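You operate a simulated robot arm through the tools that you are given. There is no shell and no other tool. Be economical: measure what you need, move in short steps, check, and stop when the job is done.

Carry out the task below with a simulated robot arm. There is one attempt and no reset: what you move stays moved.

JOB
Fetch bobbin L307 from the grey stand, latch it on the winder, set the steel slide to 5 mm.
Fine: turn the stand to bring it out from under the cover; the other bobbins stay in their seats.

It is judged by the outcome, as a careful person would: the job done as asked, and still so three seconds after it is handed in. It fails if anything else is knocked over, pushed out of place, dropped, spilled or broken. A push-on lid holds only when it is set on centred and level and pressed home; a screw cap is set on level and turned clockwise until tight.

ROBOT AND FRAMES
A 7-joint arm with a two-finger parallel gripper, fixed in place. Base frame: the origin is at the foot of the arm, x ahead of it, y to its left, z up; the work surface is at about z = 798. Units: mm, rad, N and s.
With the tool pointing down near the work surface it reaches from about 300 to 700 mm from the base axis. Its first joint turns from -1.152 to 1.152 rad. Payload 1.57 kg.
The tool frame sits at the grasp point between the pads (the TCP): z along the fingers, y along the line on which they close. The tips reach 30 mm beyond it. Largest opening 110 mm; finger width 24, thickness 12; the body of the gripper, 48 by 112 mm, starts 78 mm behind the TCP.
Orientation is told as [roll, pitch, yaw] about the base's x, y, z axes, in that order, counted from this pose: with the fingers straight down and closing along the base's y, the tool's x points along the base's -x, its y along +y and its z along -z.

CONTROLS
- The arm moves only by the tool nudge_tool. Its argument "series" is a list of rows, each an object of numbers (a shift or turn left out is 0, a gripper value left out holds the last): "rx", "ry", "rz": the turn, a rotation vector about the tool's x, y, z in rad; "tx", "ty", "tz": the shift along the tool's x, y, z in mm; "claw": the finger opening in mm, from 0 to 110. In form: [{"rx": .., "ry": .., "rz": .., "tx": .., "ty": .., "tz": .., "claw": ..}, ...]. A call has 1 to 20 rows; each row is the pose to reach, as a shift and turn from the pose commanded when the call began, along the tool's axes at that moment. Each row takes 0.2 s and may step no farther than 50 mm and 0.15 rad from the row before; otherwise, or with a gripper value out of range, the whole call is refused. A pose out of reach is approached as far as the arm can. The call stops where the force on the tool passes 40 N (or 10 N more than at its start, if that is more) or the arm is blocked; 0.2 s more then pass. Each finger travels about 108 mm/s and halts on what it meets, pressing with about 38 N; the grip force reading is that of the motor and also rises with nothing between the fingers. The clock runs only during rows and for 0.2 s after the last one: add rows that repeat a pose to give the fingers time. It gives the time, the measured TCP pose, the force on the tool (base axes), the opening and the grip force at its end, in the units of the frame above (readings bear some noise), and new pictures: "show" is both (left out), scene, wrist or none.
- Cameras (640 x 400 px; columns grow to the right, rows downward): "scene" is fixed at [154.8, -383.6, 1410.2]; the picture's right is [0.83, -0.56, 0.00], its down [-0.33, -0.49, -0.80] and it looks along [0.45, 0.67, -0.60] (base axes); focal length 332 px, centre (320, 200). "wrist" rides on the gripper at [70, 16, -141] in the tool frame; the picture's right is [-0.23, 0.97, 0.00], its down [-0.86, -0.20, -0.48] and it looks along [-0.47, -0.11, 0.88] (tool axes); focal length 222 px, centre (320, 200). There is no depth. A picture from a camera that has moved, and an enlarged one, comes with that camera's place and axes in the base frame and with its lens. The place of the scene camera against the robot may be out by one fixed shift of up to 18 mm in any direction.
- zoom(camera, box): a new picture of the part [left, top, right, bottom] of that camera's present view, enlarged. No time passes.
- finish_job(): hands the job in; it is judged then, once.

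Work in short steps. Places have to be worked out from the pictures, the camera data and where the tool is seen: move nearer, look again, correct. Check each grasp and each placing, and mend what went wrong. You have 120 turns and 170 pictures in all, those below and enlarged ones among them. Open the gripper and draw the arm clear of the work before you hand the job in, unless the task says otherwise; then end with one line.

The tools are called by a JSON object that holds its "op" and its "data". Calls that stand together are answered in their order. nudge_tool: Moves the arm, as the interface text tells. Its arguments: {"type":"object","properties":{"series":{"type":"array","items":{"type":"object","properties":{"rx":{"type":"number"},"ry":{"type":"number"},"rz":{"type":"number"},"tx":{"type":"number"},"ty":{"type":"number"},"tz":{"type":"number"},"claw":{"type":"number"}}}},"show":{"type":"string","enum":["both","scene","wrist","none"]}},"required":["series"]} The other tools are called the same way: zoom (camera, box) takes an enlarged picture of a part of a camera's view; finish_job () hands the job in.

At the start:

```text
clock: 0.0
ee_pos: [382.7, 107.3, 1161.9]
tcp_rot: [0.001, 0.001, -0.001]
contact_force: [-0.2, -0.9, 0.2]
finger_gap: 110.1
grip_force: 0.1
```

scene: 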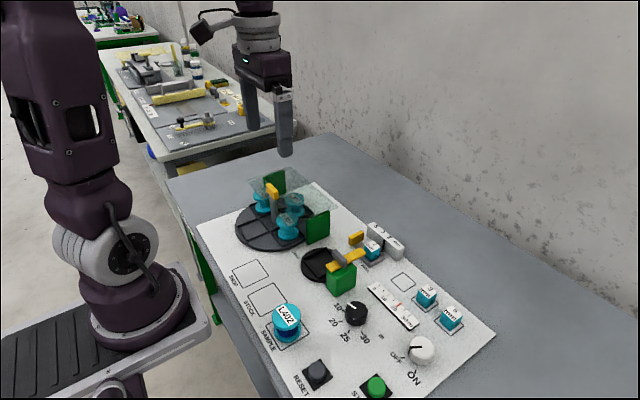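
wrist: 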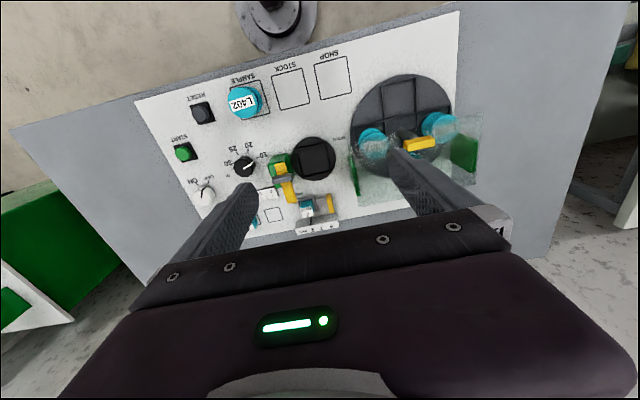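

The pictures show a panel with a turntable under a clear cover, a winder spindle and some sliders. I zoom in to identify the parts.

{"op": "zoom", "data": {"camera": "scene", "box": [220, 160, 350, 260]}}

{"op": "zoom", "data": {"camera": "scene", "box": [290, 210, 490, 340]}}

{"op": "zoom", "data": {"camera": "wrist", "box": [320, 50, 500, 220]}}

{"op": "zoom", "data": {"camera": "wrist", "box": [160, 60, 360, 240]}}

```text
4.00 times, centred on (285, 210) of scene
camera zoom: at [154.8, -383.6, 1410.2], right [0.83, -0.56, 0.0], down [-0.33, -0.49, -0.8], along [0.45, 0.67, -0.6], focal length 1328 px, centre (460, 160)
```

zoom: 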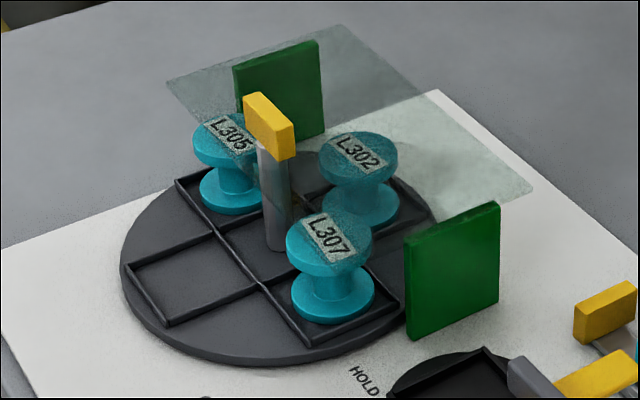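

```text
3.08 times, centred on (390, 275) of scene
camera zoom: at [154.8, -383.6, 1410.2], right [0.83, -0.56, 0.0], down [-0.33, -0.49, -0.8], along [0.45, 0.67, -0.6], focal length 1022 px, centre (105, -31)
```

zoom: 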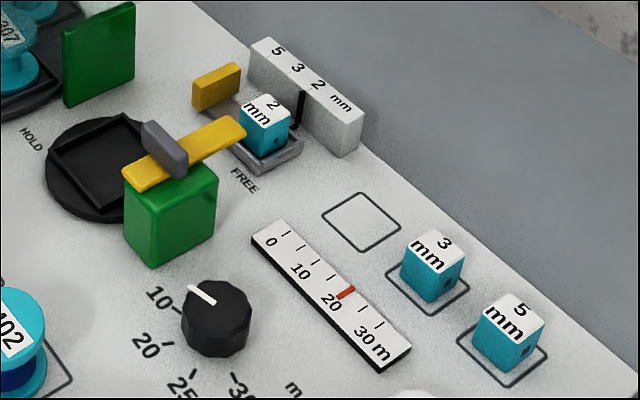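

```text
2.35 times, centred on (410, 135) of wrist
camera zoom: at [313.1, 123.4, 1302.8], right [0.23, 0.97, 0.0], down [0.85, -0.2, 0.48], along [0.47, -0.11, -0.88], focal length 523 px, centre (108, 353)
```

zoom: 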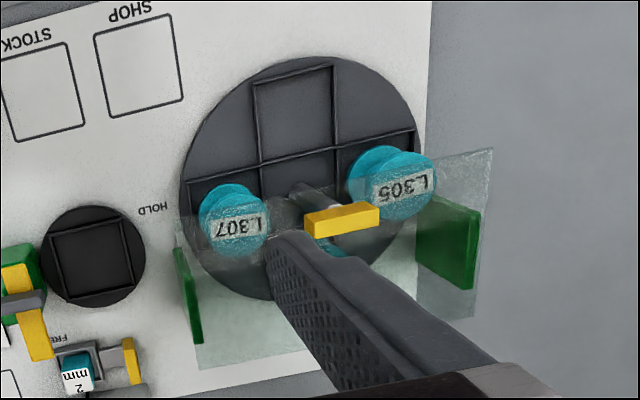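

```text
2.22 times, centred on (260, 150) of wrist
camera zoom: at [313.1, 123.4, 1302.8], right [0.23, 0.97, 0.0], down [0.85, -0.2, 0.48], along [0.47, -0.11, -0.88], focal length 494 px, centre (453, 311)
```

zoom: 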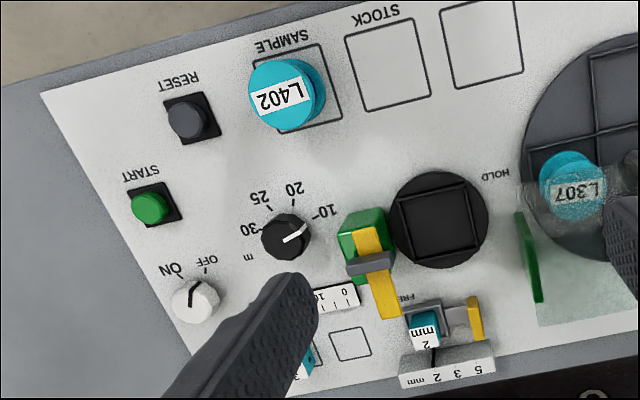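

The turntable seems centred near (442,275) with a handled post. The winder seat is near (470,70) and the slide near (615,53). I move in for closer views of each.

{"op": "nudge_tool", "data": {"series": [{"tx": 13, "tz": 38}, {"tx": 26, "tz": 76}, {"tx": 40, "tz": 114}, {"tx": 50, "tz": 150}], "show": "wrist"}}

```text
clock: 1.0
ee_pos: [333.3, 107.1, 1010.5]
tcp_rot: [0.001, -0.002, 0.0]
contact_force: [-0.4, 0.4, 0.3]
finger_gap: 110.2
grip_force: 0.0
camera wrist: at [262.9, 123.6, 1153.0], right [0.23, 0.97, 0.0], down [0.85, -0.2, 0.48], along [0.47, -0.11, -0.88], focal length 222 px, centre (320, 200)
```

wrist: 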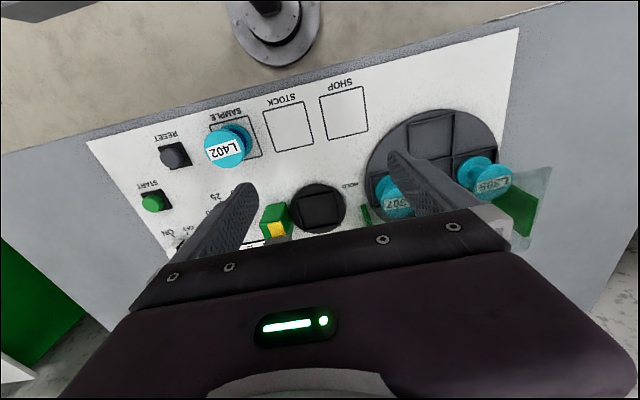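

The gripper body hides what lies ahead in +x, so I shift the tool forward and slightly up to see the winder, slide and scale.

{"op": "nudge_tool", "data": {"series": [{"tx": -40, "ty": -10, "tz": -12}, {"tx": -80, "ty": -20, "tz": -25}, {"tx": -120, "ty": -30, "tz": -38}, {"tx": -160, "ty": -30, "tz": -50}], "show": "wrist"}}

{"op": "zoom", "data": {"camera": "wrist", "box": [220, 90, 400, 210]}}

{"op": "zoom", "data": {"camera": "wrist", "box": [360, 50, 560, 210]}}

```text
clock: 2.0
ee_pos: [493.5, 77.0, 1061.5]
tcp_rot: [0.0, 0.0, -0.001]
contact_force: [-0.5, 0.4, 0.1]
finger_gap: 109.6
grip_force: 0.0
camera wrist: at [423.6, 92.5, 1203.2], right [0.23, 0.97, 0.0], down [0.86, -0.2, 0.48], along [0.47, -0.11, -0.88], focal length 222 px, centre (320, 200)
```

wrist: 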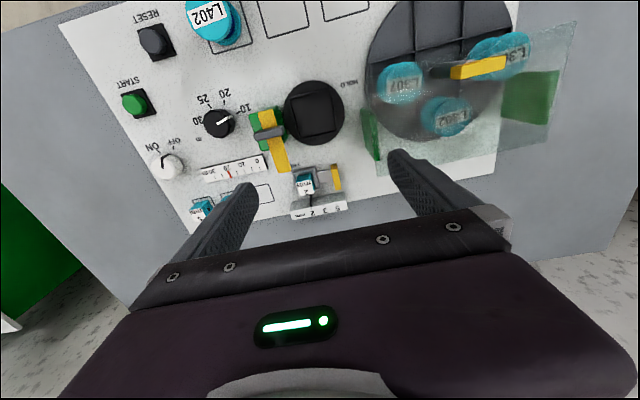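

```text
3.33 times, centred on (310, 150) of wrist
camera zoom: at [423.6, 92.5, 1203.2], right [0.23, 0.97, 0.0], down [0.86, -0.2, 0.48], along [0.47, -0.11, -0.88], focal length 740 px, centre (353, 367)
```

zoom: 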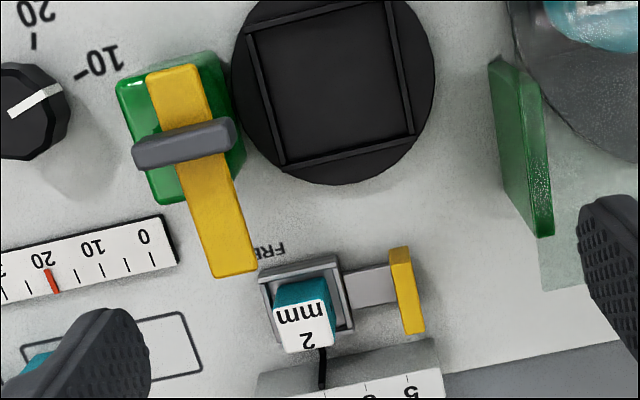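

```text
2.50 times, centred on (460, 130) of wrist
camera zoom: at [423.6, 92.5, 1203.2], right [0.23, 0.97, 0.0], down [0.86, -0.2, 0.48], along [0.47, -0.11, -0.88], focal length 555 px, centre (-30, 375)
```

zoom: 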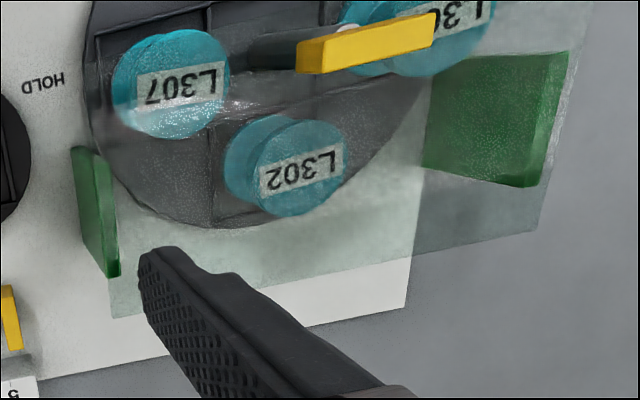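

The slide is a steel tray with a yellow handle and its index is at 2. The latch lever stands at FREE and must swing to HOLD over the seat. The turntable bar triangulates to about (455,272,905), above the cover at about z = 857. I go above the bar with yaw +90° so the fingers close across it.

{"op": "nudge_tool", "data": {"series": [{"tx": 3, "ty": 16, "tz": 3, "rz": -0.131}, {"tx": 6, "ty": 32, "tz": 6, "rz": -0.262}, {"tx": 9, "ty": 48, "tz": 9, "rz": -0.393}, {"tx": 12, "ty": 64, "tz": 12, "rz": -0.524}, {"tx": 15, "ty": 80, "tz": 15, "rz": -0.655}, {"tx": 18, "ty": 96, "tz": 18, "rz": -0.786}, {"tx": 21, "ty": 112, "tz": 21, "rz": -0.917}, {"tx": 24, "ty": 128, "tz": 24, "rz": -1.048}, {"tx": 27, "ty": 144, "tz": 27, "rz": -1.179}, {"tx": 30, "ty": 160, "tz": 30, "rz": -1.31}, {"tx": 34, "ty": 176, "tz": 33, "rz": -1.44}, {"tx": 38, "ty": 195, "tz": 36, "rz": -1.57}, {"tx": 38, "ty": 195, "tz": 36, "rz": -1.57}]}}

```text
clock: 4.8
ee_pos: [454.5, 272.6, 1026.2]
tcp_rot: [0.0, -0.001, 1.571]
contact_force: [-0.3, 0.1, 0.3]
finger_gap: 110.0
grip_force: 0.0
camera wrist: at [438.3, 202.3, 1166.7], right [-0.97, 0.23, 0.0], down [0.2, 0.86, 0.48], along [0.11, 0.47, -0.88], focal length 222 px, centre (320, 200)
```

scene: 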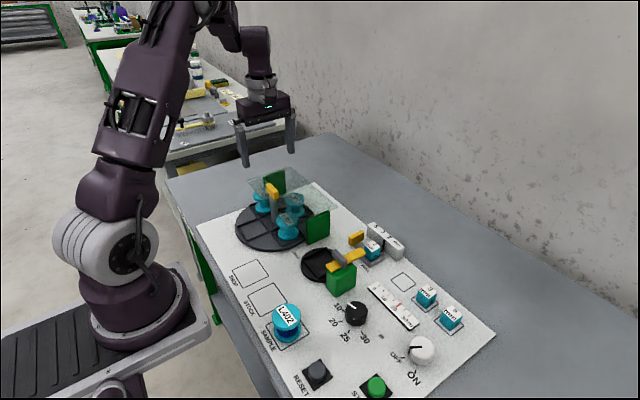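
wrist: 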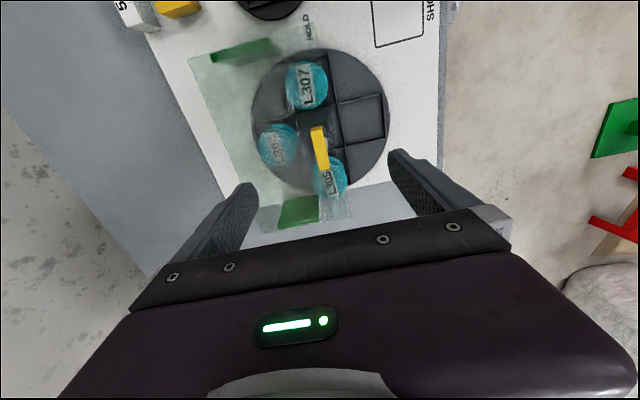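

Yaw 90° is reachable. I zoom to check the bar's angle and centre.

{"op": "zoom", "data": {"camera": "wrist", "box": [230, 30, 410, 230]}}

```text
2.00 times, centred on (320, 130) of wrist
camera zoom: at [438.3, 202.3, 1166.7], right [-0.97, 0.23, 0.0], down [0.2, 0.86, 0.48], along [0.11, 0.47, -0.88], focal length 444 px, centre (320, 340)
```

zoom: 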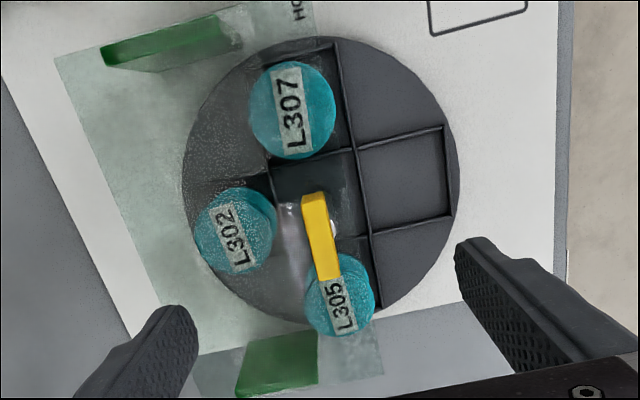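

The bar is centred at about (455,273), turned some 3° clockwise from base y. I descend with the fingers either side of it, tips well above the cover, and look before closing.

{"op": "nudge_tool", "data": {"series": [{"tz": 40, "rz": 0.05, "claw": 70}, {"tz": 80, "rz": 0.05}, {"tz": 114, "rz": 0.05}, {"tz": 114, "rz": 0.05}]}}

{"op": "zoom", "data": {"camera": "scene", "box": [220, 140, 350, 260]}}

```text
clock: 5.8
ee_pos: [455.6, 273.0, 911.7]
tcp_rot: [-0.001, -0.001, 1.518]
contact_force: [-0.3, -0.1, -0.7]
finger_gap: 70.1
grip_force: 0.1
camera wrist: at [435.1, 203.6, 1052.9], right [-0.96, 0.28, 0.0], down [0.24, 0.84, 0.48], along [0.13, 0.46, -0.88], focal length 222 px, centre (320, 200)
```

scene: 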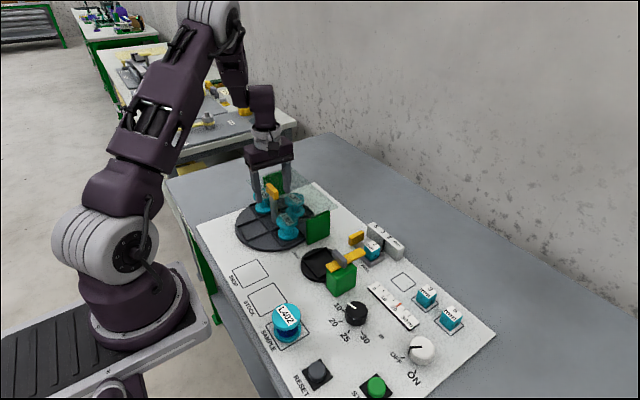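
wrist: 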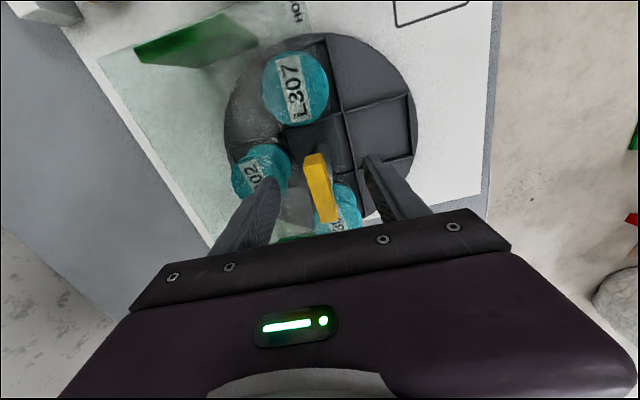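

```text
3.33 times, centred on (285, 200) of scene
camera zoom: at [154.9, -383.6, 1410.2], right [0.83, -0.56, 0.0], down [-0.33, -0.49, -0.8], along [0.45, 0.67, -0.6], focal length 1107 px, centre (437, 200)
```

zoom: 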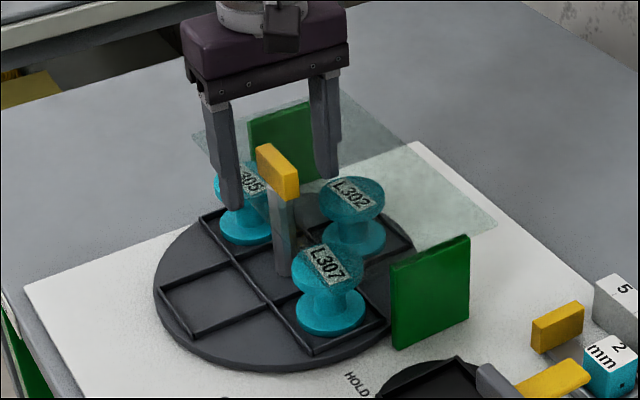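

The fingers straddle the bar about centrally. I lower 6 mm and close.

{"op": "nudge_tool", "data": {"series": [{"tz": 6, "claw": 40}, {"tz": 6, "claw": 0}, {"tz": 6, "claw": 0}, {"tz": 6, "claw": 0}]}}

{"op": "zoom", "data": {"camera": "scene", "box": [220, 140, 350, 260]}}

```text
clock: 6.8
ee_pos: [455.7, 272.8, 905.5]
tcp_rot: [0.002, -0.001, 1.52]
contact_force: [-11.1, 1.0, 1.3]
finger_gap: 19.5
grip_force: 33.3
camera wrist: at [434.7, 203.8, 1047.0], right [-0.96, 0.28, 0.0], down [0.24, 0.84, 0.48], along [0.13, 0.46, -0.88], focal length 222 px, centre (320, 200)
```

scene: 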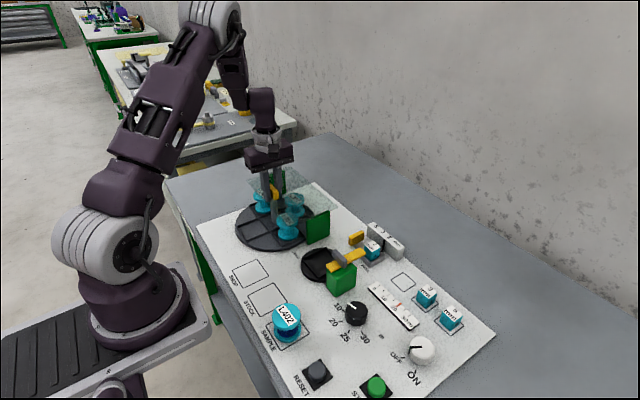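
wrist: 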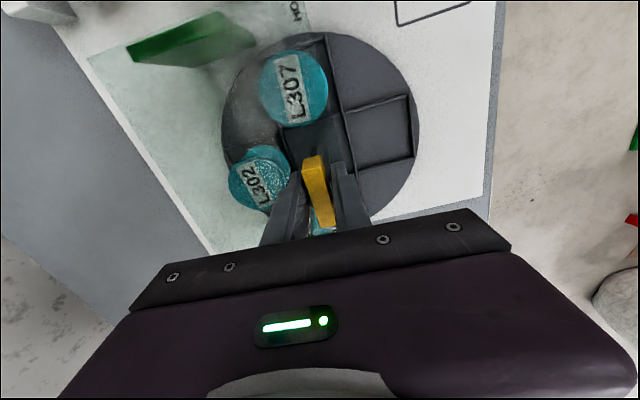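

```text
3.33 times, centred on (285, 200) of scene
camera zoom: at [154.6, -383.6, 1410.2], right [0.83, -0.56, 0.0], down [-0.33, -0.49, -0.8], along [0.45, 0.67, -0.6], focal length 1107 px, centre (437, 200)
```

zoom: 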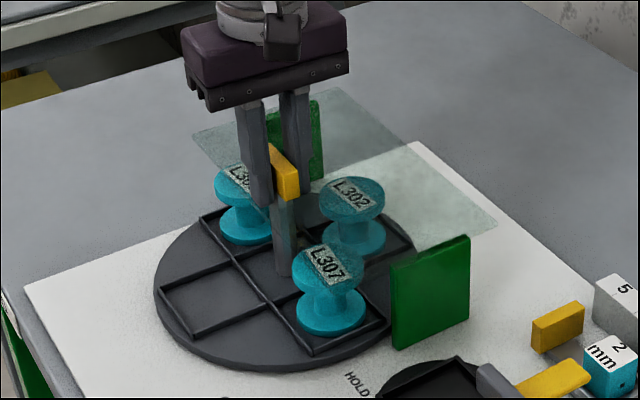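

It is gripped, with 11 N sideways that suggests the bar axis lies a little toward −x. I relieve this by 2 mm and try a small clockwise turn.

{"op": "nudge_tool", "data": {"series": [{"ty": 2}, {"ty": 2, "rz": 0.08}, {"ty": 2, "rz": 0.16}, {"ty": 2, "rz": 0.24}, {"ty": 2, "rz": 0.3}]}}

{"op": "zoom", "data": {"camera": "scene", "box": [220, 140, 350, 260]}}

```text
clock: 8.0
ee_pos: [454.5, 272.1, 905.0]
tcp_rot: [-0.005, -0.002, 1.215]
contact_force: [8.7, 3.5, -4.0]
finger_gap: 19.5
grip_force: 33.5
camera wrist: at [414.0, 212.7, 1046.8], right [-0.83, 0.55, 0.0], down [0.48, 0.73, 0.48], along [0.26, 0.4, -0.88], focal length 222 px, centre (320, 200)
```

scene: 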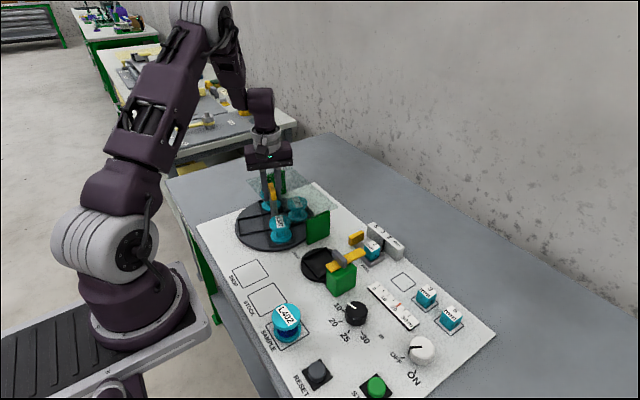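
wrist: 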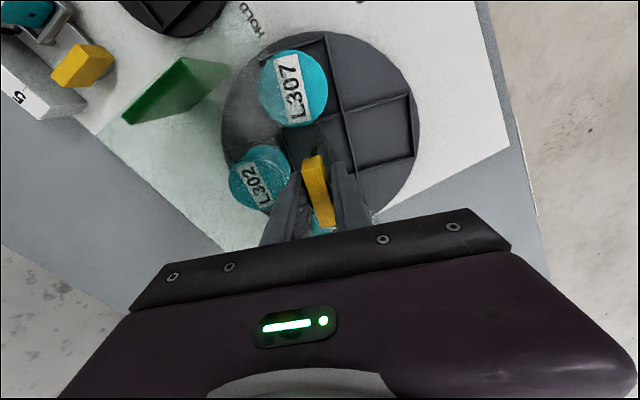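

```text
3.33 times, centred on (285, 200) of scene
camera zoom: at [155.1, -383.5, 1410.2], right [0.83, -0.56, 0.0], down [-0.33, -0.49, -0.8], along [0.45, 0.67, -0.6], focal length 1107 px, centre (437, 200)
```

zoom: 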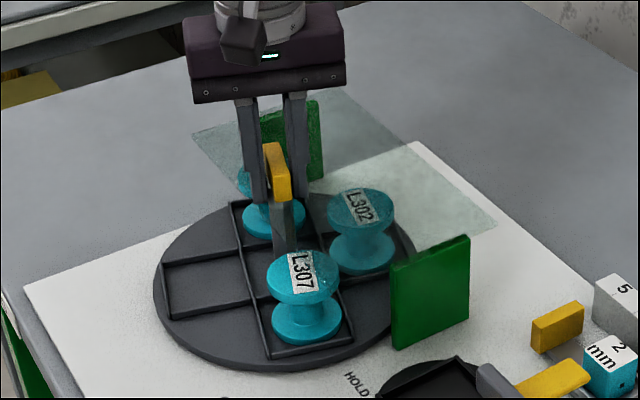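

The turntable follows the bar. I continue clockwise, about 1.15 rad more, to bring L307 toward the −x side, easing the sideways offset by about 1 mm.

{"op": "nudge_tool", "data": {"series": [{"ty": -1, "rz": 0.12}, {"ty": -1, "rz": 0.25}, {"ty": -1, "rz": 0.38}, {"ty": -1, "rz": 0.51}, {"ty": -1, "rz": 0.64}, {"ty": -1, "rz": 0.77}, {"ty": -1, "rz": 0.9}, {"ty": -1, "rz": 1.03}, {"ty": -1, "rz": 1.15}]}}

{"op": "zoom", "data": {"camera": "scene", "box": [220, 140, 350, 260]}}

```text
clock: 10.0
ee_pos: [452.4, 273.9, 904.5]
tcp_rot: [0.005, 0.003, 0.07]
contact_force: [-17.7, 29.4, 2.0]
finger_gap: 19.8
grip_force: 34.0
camera wrist: at [381.7, 285.4, 1047.1], right [0.16, 0.99, 0.0], down [0.87, -0.14, 0.48], along [0.47, -0.07, -0.88], focal length 222 px, centre (320, 200)
```

scene: 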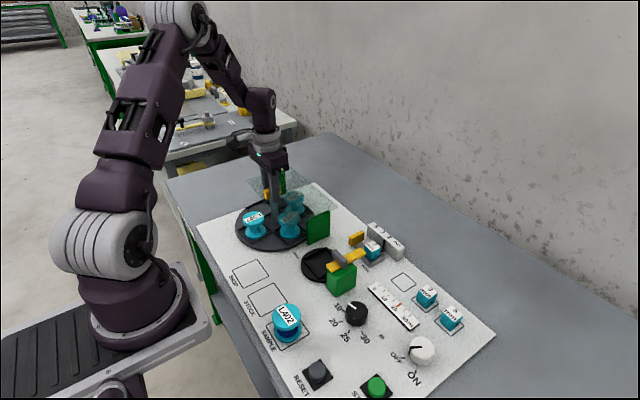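
wrist: 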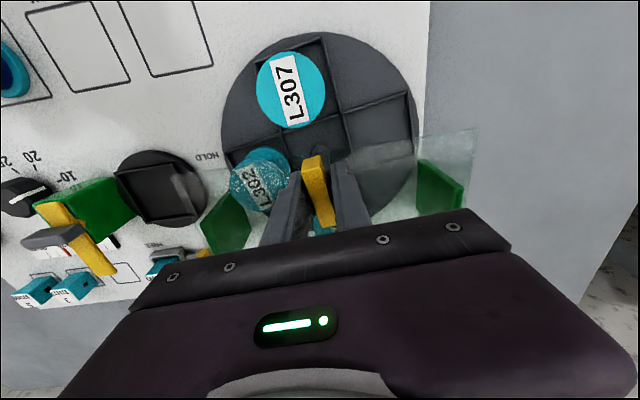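

```text
3.33 times, centred on (285, 200) of scene
camera zoom: at [154.4, -382.9, 1410.5], right [0.83, -0.56, 0.0], down [-0.33, -0.49, -0.8], along [0.45, 0.67, -0.6], focal length 1107 px, centre (437, 200)
```

zoom: 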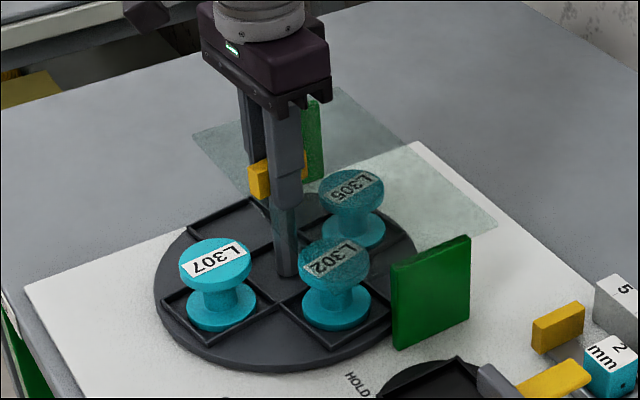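

L307 is out in the open with the other bobbins seated. I relieve the side load, release, and rise.

{"op": "nudge_tool", "data": {"series": [{"tx": 1, "ty": 1.5}, {"tx": 1.5, "ty": 2.5}, {"tx": 1.5, "ty": 2.5, "claw": 30}, {"tx": 1.5, "ty": 2.5, "claw": 60}, {"tx": 1.5, "ty": 2.5, "claw": 60}, {"tx": 1.5, "ty": 2.5, "tz": -45, "claw": 60}, {"tx": 1.5, "ty": 2.5, "tz": -90, "claw": 90}, {"tx": 30, "ty": 2.5, "tz": -90, "claw": 100}]}}

{"op": "zoom", "data": {"camera": "wrist", "box": [220, 60, 440, 220]}}

{"op": "zoom", "data": {"camera": "scene", "box": [220, 140, 350, 260]}}

```text
clock: 11.8
ee_pos: [423.8, 272.0, 993.7]
tcp_rot: [0.0, -0.001, 0.071]
contact_force: [-0.3, -0.2, 0.2]
finger_gap: 100.3
grip_force: 0.0
camera wrist: at [352.5, 283.2, 1136.6], right [0.16, 0.99, 0.0], down [0.87, -0.14, 0.48], along [0.47, -0.08, -0.88], focal length 222 px, centre (320, 200)
```

scene: 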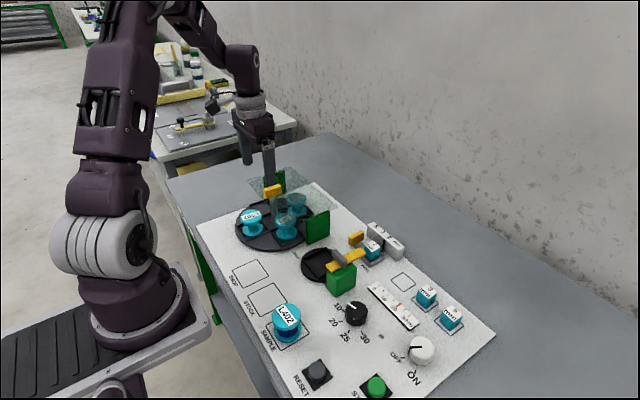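
wrist: 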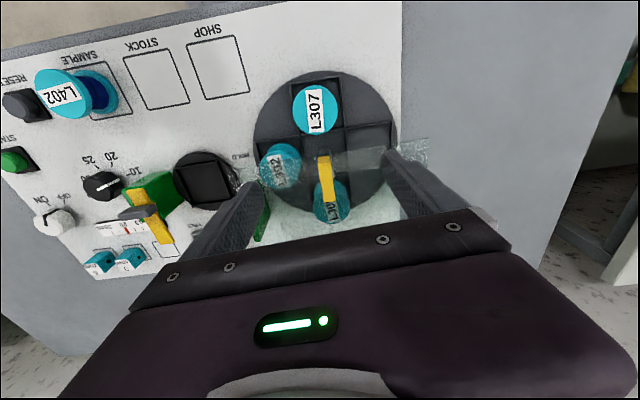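

```text
2.50 times, centred on (330, 140) of wrist
camera zoom: at [352.5, 283.2, 1136.6], right [0.16, 0.99, 0.0], down [0.87, -0.14, 0.48], along [0.47, -0.08, -0.88], focal length 555 px, centre (295, 350)
```

zoom: 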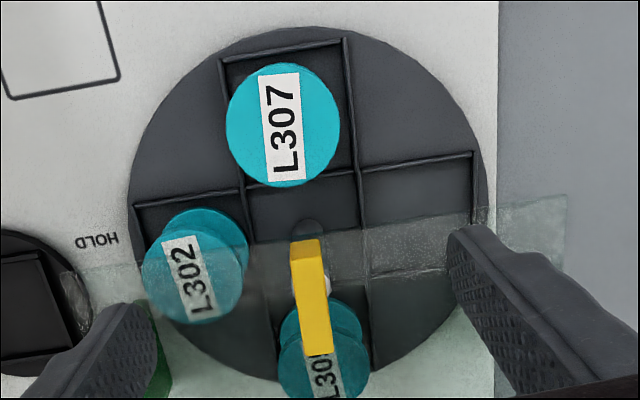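

```text
3.33 times, centred on (285, 200) of scene
camera zoom: at [154.8, -383.6, 1410.2], right [0.83, -0.56, 0.0], down [-0.33, -0.49, -0.8], along [0.45, 0.67, -0.6], focal length 1107 px, centre (437, 200)
```

zoom: 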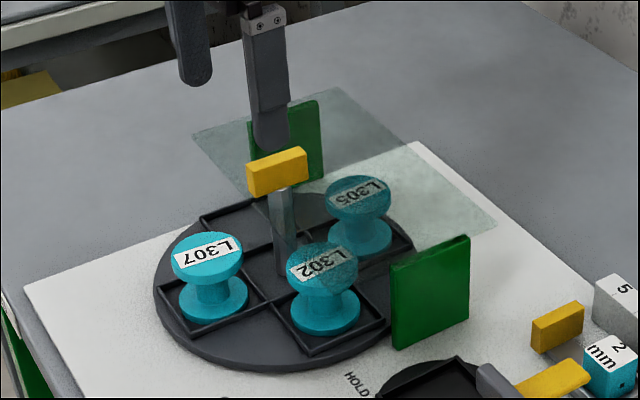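

L307's top centre is at about (385,272,850), diameter about 56. I move above it at z ≈ 900 and check the alignment.

{"op": "nudge_tool", "data": {"series": [{"tx": 20, "ty": 1.4, "tz": 30, "claw": 90}, {"tx": 38.9, "ty": 2.8, "tz": 60}, {"tx": 38.9, "ty": 2.8, "tz": 94}, {"tx": 38.9, "ty": 2.8, "tz": 94}]}}

{"op": "zoom", "data": {"camera": "scene", "box": [220, 140, 350, 260]}}

```text
clock: 12.8
ee_pos: [384.9, 272.7, 900.7]
tcp_rot: [0.0, -0.001, 0.07]
contact_force: [0.7, 0.5, 0.4]
finger_gap: 90.1
grip_force: 0.1
camera wrist: at [313.9, 284.1, 1042.2], right [0.16, 0.99, 0.0], down [0.87, -0.14, 0.48], along [0.47, -0.08, -0.88], focal length 222 px, centre (320, 200)
```

scene: 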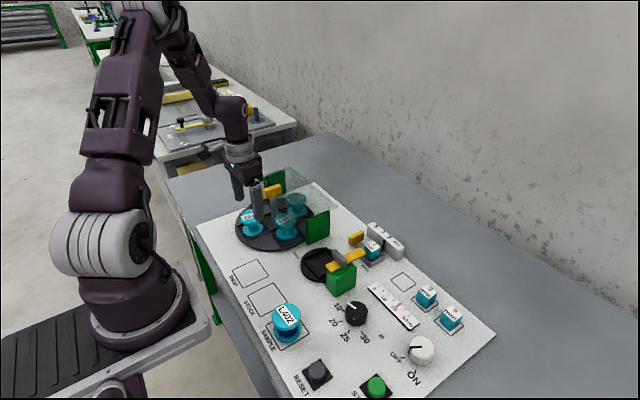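
wrist: 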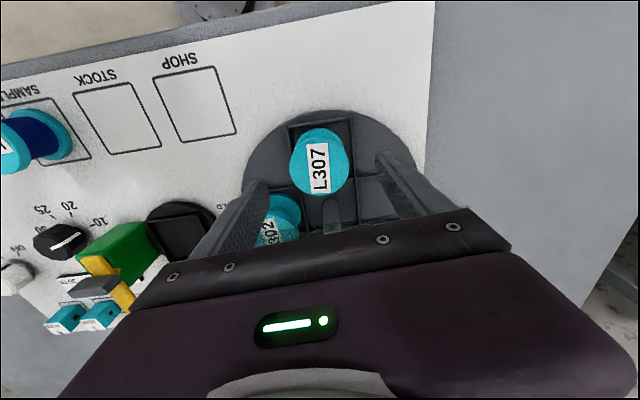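

```text
3.33 times, centred on (285, 200) of scene
camera zoom: at [154.8, -383.6, 1410.2], right [0.83, -0.56, 0.0], down [-0.33, -0.49, -0.8], along [0.45, 0.67, -0.6], focal length 1107 px, centre (437, 200)
```

zoom: 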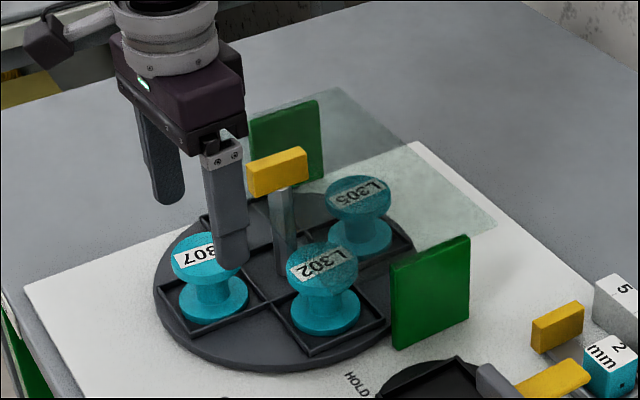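

I need a better height for the bobbin top, so I zoom in on it from here.

{"op": "zoom", "data": {"camera": "wrist", "box": [240, 100, 420, 240]}}

```text
2.86 times, centred on (330, 170) of wrist
camera zoom: at [313.9, 284.1, 1042.2], right [0.16, 0.99, 0.0], down [0.87, -0.14, 0.48], along [0.47, -0.08, -0.88], focal length 635 px, centre (291, 286)
```

zoom: 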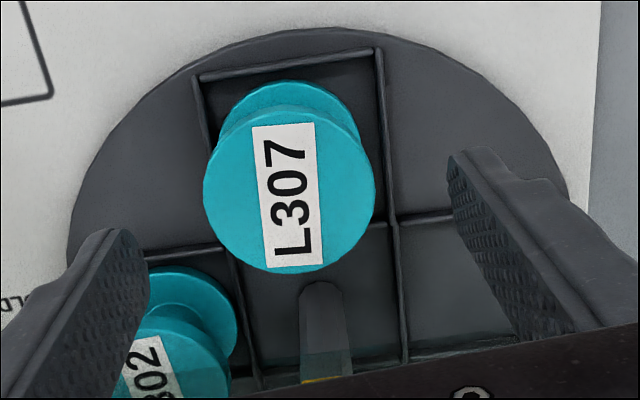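

With the refined centre, the top is at (385,272,851) and the diameter is 55. I descend to TCP z ≈ 846 and close on the top flange.

{"op": "nudge_tool", "data": {"series": [{"tz": 30, "claw": 84}, {"tz": 54, "claw": 84}, {"tz": 54, "claw": 60}, {"tz": 54, "claw": 45}, {"tz": 54, "claw": 40}, {"tz": 54, "claw": 40}]}}

{"op": "zoom", "data": {"camera": "scene", "box": [220, 140, 350, 260]}}

```text
clock: 14.2
ee_pos: [386.3, 272.3, 847.4]
tcp_rot: [0.0, -0.001, 0.072]
contact_force: [-0.4, 0.4, 0.2]
finger_gap: 53.5
grip_force: 37.3
camera wrist: at [313.9, 283.4, 988.5], right [0.16, 0.99, 0.0], down [0.87, -0.14, 0.48], along [0.47, -0.08, -0.88], focal length 222 px, centre (320, 200)
```

scene: 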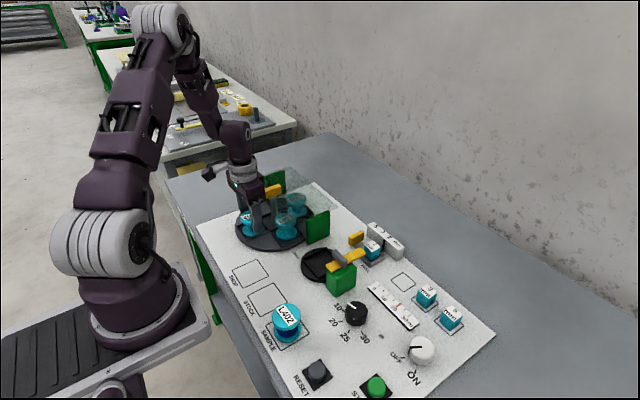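
wrist: 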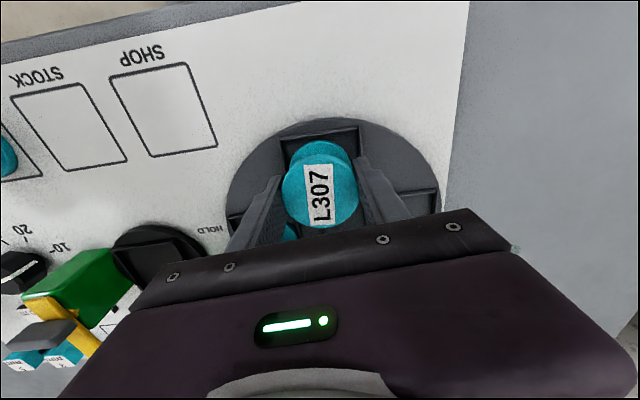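

```text
3.33 times, centred on (285, 200) of scene
camera zoom: at [154.9, -383.6, 1410.2], right [0.83, -0.56, 0.0], down [-0.33, -0.49, -0.8], along [0.45, 0.67, -0.6], focal length 1107 px, centre (437, 200)
```

zoom: 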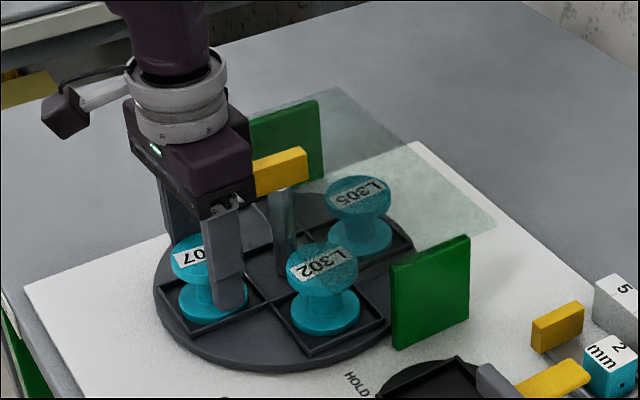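

Gripped at 53.5 mm with balanced force. I lift straight up and check.

{"op": "nudge_tool", "data": {"series": [{"tz": -15}, {"tz": -40}, {"tz": -75}, {"tz": -105}]}}

{"op": "zoom", "data": {"camera": "scene", "box": [220, 130, 350, 260]}}

```text
clock: 15.2
ee_pos: [386.5, 272.4, 952.5]
tcp_rot: [0.0, 0.001, 0.067]
contact_force: [-0.5, 0.2, -0.8]
finger_gap: 39.9
grip_force: 0.0
camera wrist: at [314.8, 283.7, 1093.4], right [0.16, 0.99, 0.0], down [0.87, -0.14, 0.48], along [0.47, -0.08, -0.88], focal length 222 px, centre (320, 200)
```

scene: 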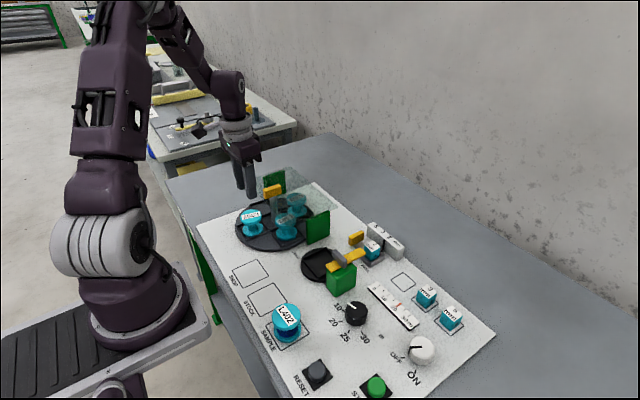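
wrist: 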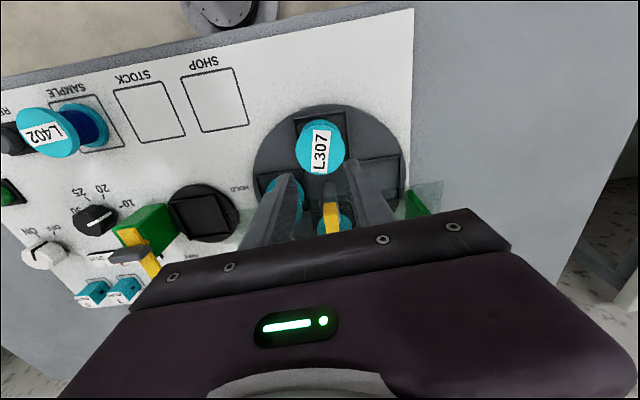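

```text
3.08 times, centred on (285, 195) of scene
camera zoom: at [154.8, -383.6, 1410.2], right [0.83, -0.56, 0.0], down [-0.33, -0.49, -0.8], along [0.45, 0.67, -0.6], focal length 1022 px, centre (428, 215)
```

zoom: 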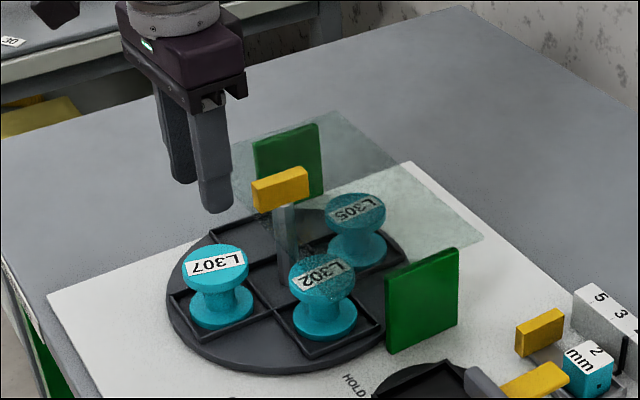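

The bobbin slipped out of the grip on the way up and stands in its seat. I look closely before regripping.

{"op": "zoom", "data": {"camera": "wrist", "box": [240, 90, 420, 230]}}

{"op": "zoom", "data": {"camera": "scene", "box": [230, 195, 290, 255]}}

```text
2.86 times, centred on (330, 160) of wrist
camera zoom: at [314.8, 283.7, 1093.4], right [0.16, 0.99, 0.0], down [0.87, -0.14, 0.48], along [0.47, -0.08, -0.88], focal length 635 px, centre (291, 314)
```

zoom: 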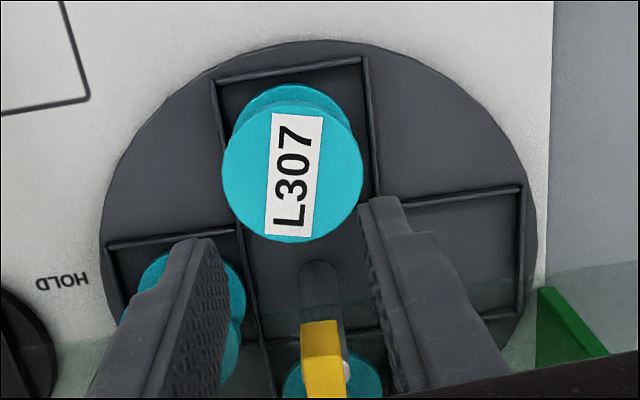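

```text
6.67 times, centred on (260, 225) of scene
camera zoom: at [154.8, -383.6, 1410.2], right [0.83, -0.56, 0.0], down [-0.33, -0.49, -0.8], along [0.45, 0.67, -0.6], focal length 2214 px, centre (720, 33)
```

zoom: 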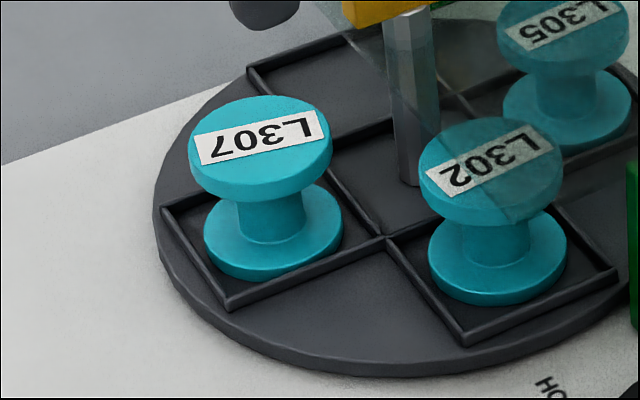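

The bobbin is unmoved at (385,273). I regrip at the same height with a full close command and lift very slowly to see how it holds.

{"op": "nudge_tool", "data": {"series": [{"tx": 0.7, "tz": 30, "claw": 84}, {"tx": 0.7, "tz": 65, "claw": 84}, {"tx": 0.7, "tz": 90}, {"tx": 0.7, "tz": 108}, {"tx": 0.7, "tz": 108, "claw": 60}, {"tx": 0.7, "tz": 108, "claw": 30}, {"tx": 0.7, "tz": 108, "claw": 0}, {"tx": 0.7, "tz": 108, "claw": 0}, {"tx": 0.7, "tz": 108, "claw": 0}], "show": "none"}}

{"op": "nudge_tool", "data": {"series": [{"tz": -1}, {"tz": -2}, {"tz": -3}, {"tz": -4}, {"tz": -5}], "show": "scene"}}

{"op": "zoom", "data": {"camera": "scene", "box": [220, 180, 310, 260]}}

```text
clock: 17.2
ee_pos: [384.8, 271.8, 844.9]
tcp_rot: [0.001, 0.0, 0.069]
contact_force: [0.4, 0.3, 0.1]
finger_gap: 53.4
grip_force: 38.0
```

```text
clock: 18.4
ee_pos: [384.4, 270.9, 849.5]
tcp_rot: [0.0, 0.0, 0.07]
contact_force: [0.0, 0.2, -0.8]
finger_gap: 53.4
grip_force: 37.7
```

scene: 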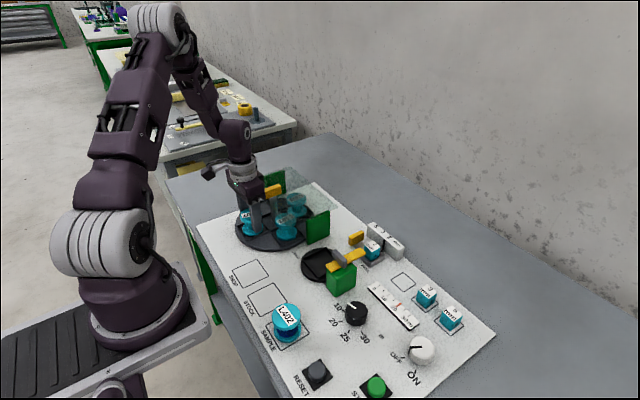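

```text
5.00 times, centred on (265, 220) of scene
camera zoom: at [154.9, -383.6, 1410.2], right [0.83, -0.56, 0.0], down [-0.33, -0.49, -0.8], along [0.45, 0.67, -0.6], focal length 1661 px, centre (595, 100)
```

zoom: 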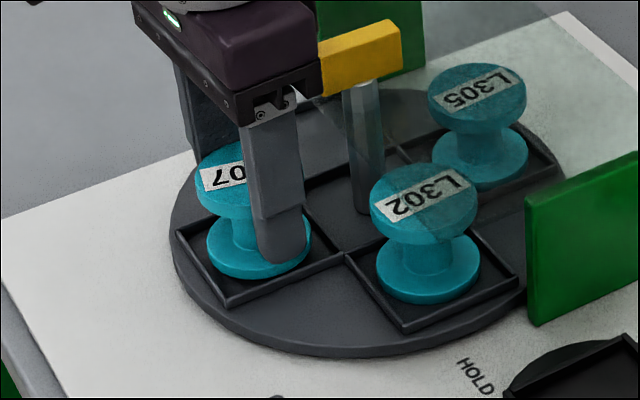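

The lower flange appears about 5 mm higher, so it is lifting. I continue slowly.

{"op": "nudge_tool", "data": {"series": [{"tz": -3}, {"tz": -6}, {"tz": -9}, {"tz": -12}, {"tz": -15}], "show": "scene"}}

{"op": "zoom", "data": {"camera": "scene", "box": [220, 180, 310, 260]}}

```text
clock: 19.6
ee_pos: [384.6, 271.1, 864.8]
tcp_rot: [0.0, 0.0, 0.071]
contact_force: [-0.2, 0.4, -0.1]
finger_gap: 53.5
grip_force: 38.0
```

scene: 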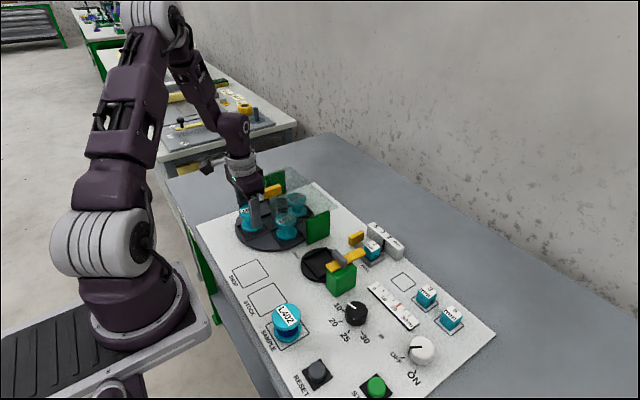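

```text
5.00 times, centred on (265, 220) of scene
camera zoom: at [154.9, -383.6, 1410.2], right [0.83, -0.56, 0.0], down [-0.33, -0.49, -0.8], along [0.45, 0.67, -0.6], focal length 1661 px, centre (595, 100)
```

zoom: 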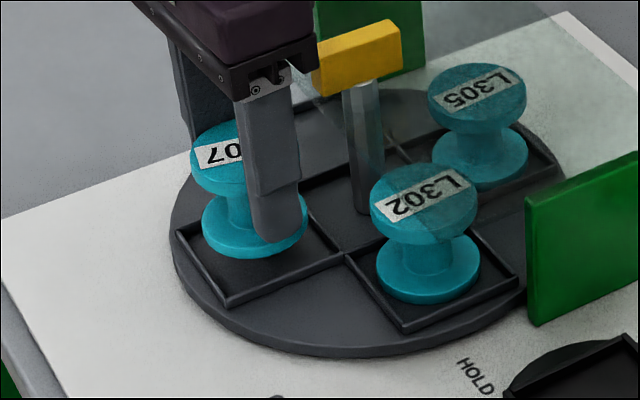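

It holds with no slip. I lift further at a gentle rate.

{"op": "nudge_tool", "data": {"series": [{"tz": -4}, {"tz": -10}, {"tz": -17}, {"tz": -24}, {"tz": -31}, {"tz": -38}, {"tz": -45}, {"tz": -50}, {"tz": -52}], "show": "scene"}}

```text
clock: 21.6
ee_pos: [384.0, 271.9, 916.3]
tcp_rot: [0.001, 0.001, 0.069]
contact_force: [-0.2, -0.2, -0.4]
finger_gap: 53.5
grip_force: 37.9
```

scene: 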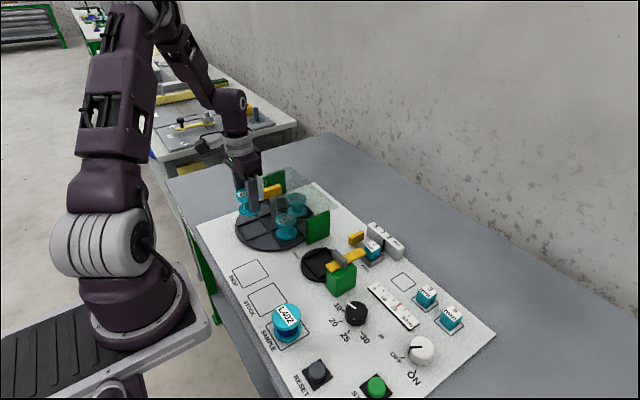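

I carry it toward the winder, turning to yaw ≈ 1.52 so the fingers will clear the latch post.

{"op": "nudge_tool", "data": {"series": [{"tx": -2, "ty": -5, "rz": -0.05}, {"tx": -6, "ty": -15, "rz": -0.12}, {"tx": -10, "ty": -26, "rz": -0.2}, {"tx": -14, "ty": -37, "rz": -0.28}, {"tx": -18, "ty": -48, "rz": -0.36}, {"tx": -22, "ty": -59, "rz": -0.44}, {"tx": -26, "ty": -70, "rz": -0.52}, {"tx": -30, "ty": -81, "rz": -0.6}, {"tx": -34, "ty": -92, "rz": -0.68}, {"tx": -38, "ty": -103, "rz": -0.76}, {"tx": -42, "ty": -114, "rz": -0.84}, {"tx": -46, "ty": -125, "rz": -0.92}, {"tx": -50, "ty": -136, "rz": -1.0}, {"tx": -54, "ty": -147, "rz": -1.08}, {"tx": -58, "ty": -158, "rz": -1.16}, {"tx": -62, "ty": -168, "rz": -1.23}, {"tx": -65, "ty": -176, "rz": -1.3}, {"tx": -68, "ty": -182, "rz": -1.36}, {"tx": -70, "ty": -186, "rz": -1.41}, {"tx": -70, "ty": -188, "rz": -1.45}]}}

{"op": "zoom", "data": {"camera": "wrist", "box": [200, 0, 440, 240]}}

{"op": "zoom", "data": {"camera": "scene", "box": [270, 180, 420, 300]}}

```text
clock: 23.3
ee_pos: [412.2, 201.4, 915.2]
tcp_rot: [0.002, 0.012, 0.62]
contact_force: [-5.6, -1.0, 0.1]
finger_gap: 53.9
grip_force: 38.2
stopped in row 8: the force on the tool passed its limit (the readings are from after the stop); the commanded pose is now the measured one
camera wrist: at [347.5, 174.1, 1057.1], right [-0.38, 0.92, 0.0], down [0.82, 0.34, 0.47], along [0.43, 0.18, -0.88], focal length 222 px, centre (320, 200)
```

scene: 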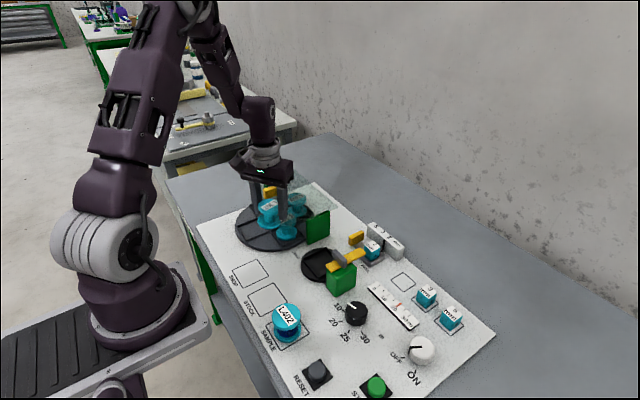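
wrist: 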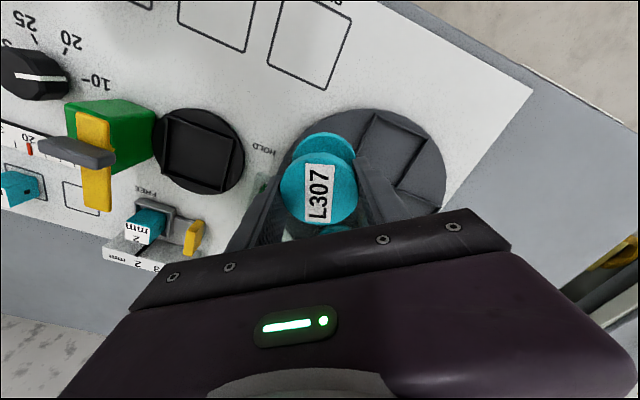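

```text
1.67 times, centred on (320, 120) of wrist
camera zoom: at [347.5, 174.1, 1057.1], right [-0.38, 0.92, 0.0], down [0.82, 0.34, 0.47], along [0.43, 0.18, -0.88], focal length 370 px, centre (320, 333)
```

zoom: 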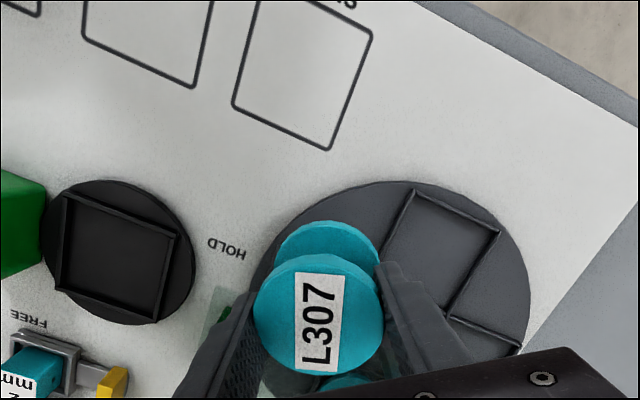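

```text
3.33 times, centred on (345, 240) of scene
camera zoom: at [154.7, -383.6, 1410.2], right [0.83, -0.56, 0.0], down [-0.33, -0.49, -0.8], along [0.45, 0.67, -0.6], focal length 1107 px, centre (237, 67)
```

zoom: 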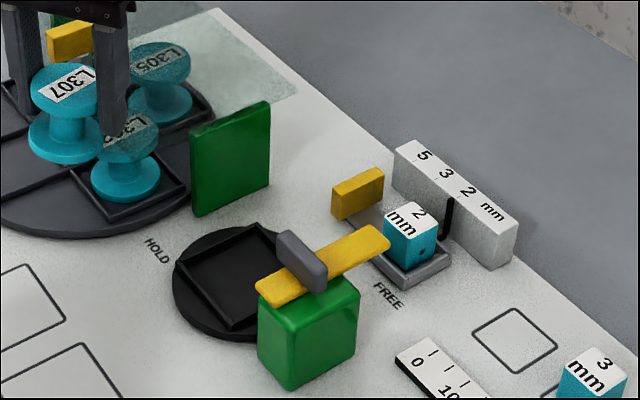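

The move stopped on contact near the cover's front edge. I look closely at what touched.

{"op": "zoom", "data": {"camera": "scene", "box": [235, 150, 345, 250]}}

{"op": "zoom", "data": {"camera": "wrist", "box": [220, 100, 460, 260]}}

```text
4.00 times, centred on (290, 200) of scene
camera zoom: at [154.7, -383.6, 1410.2], right [0.83, -0.56, 0.0], down [-0.33, -0.49, -0.8], along [0.45, 0.67, -0.6], focal length 1328 px, centre (440, 200)
```

zoom: 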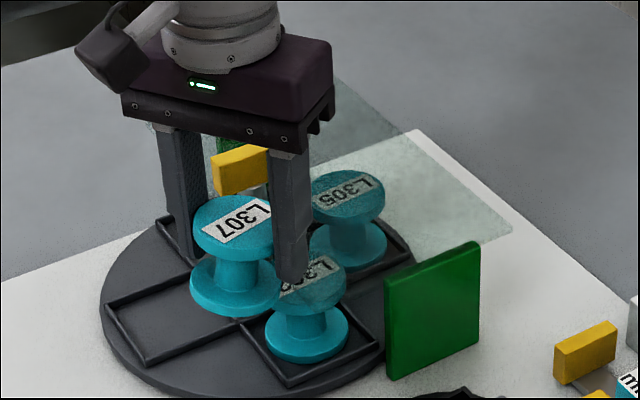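

```text
2.50 times, centred on (340, 180) of wrist
camera zoom: at [347.5, 174.1, 1057.1], right [-0.38, 0.92, 0.0], down [0.82, 0.34, 0.47], along [0.43, 0.18, -0.88], focal length 555 px, centre (270, 250)
```

zoom: 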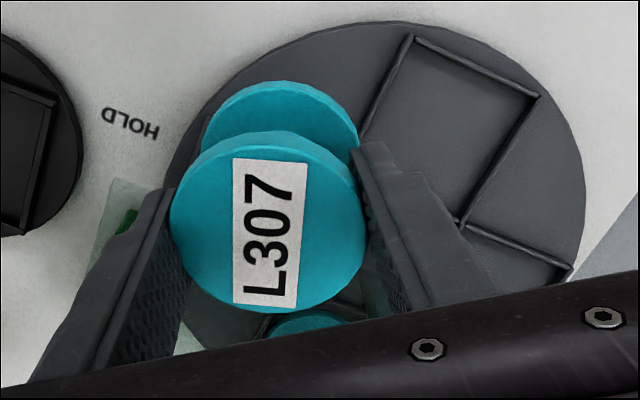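

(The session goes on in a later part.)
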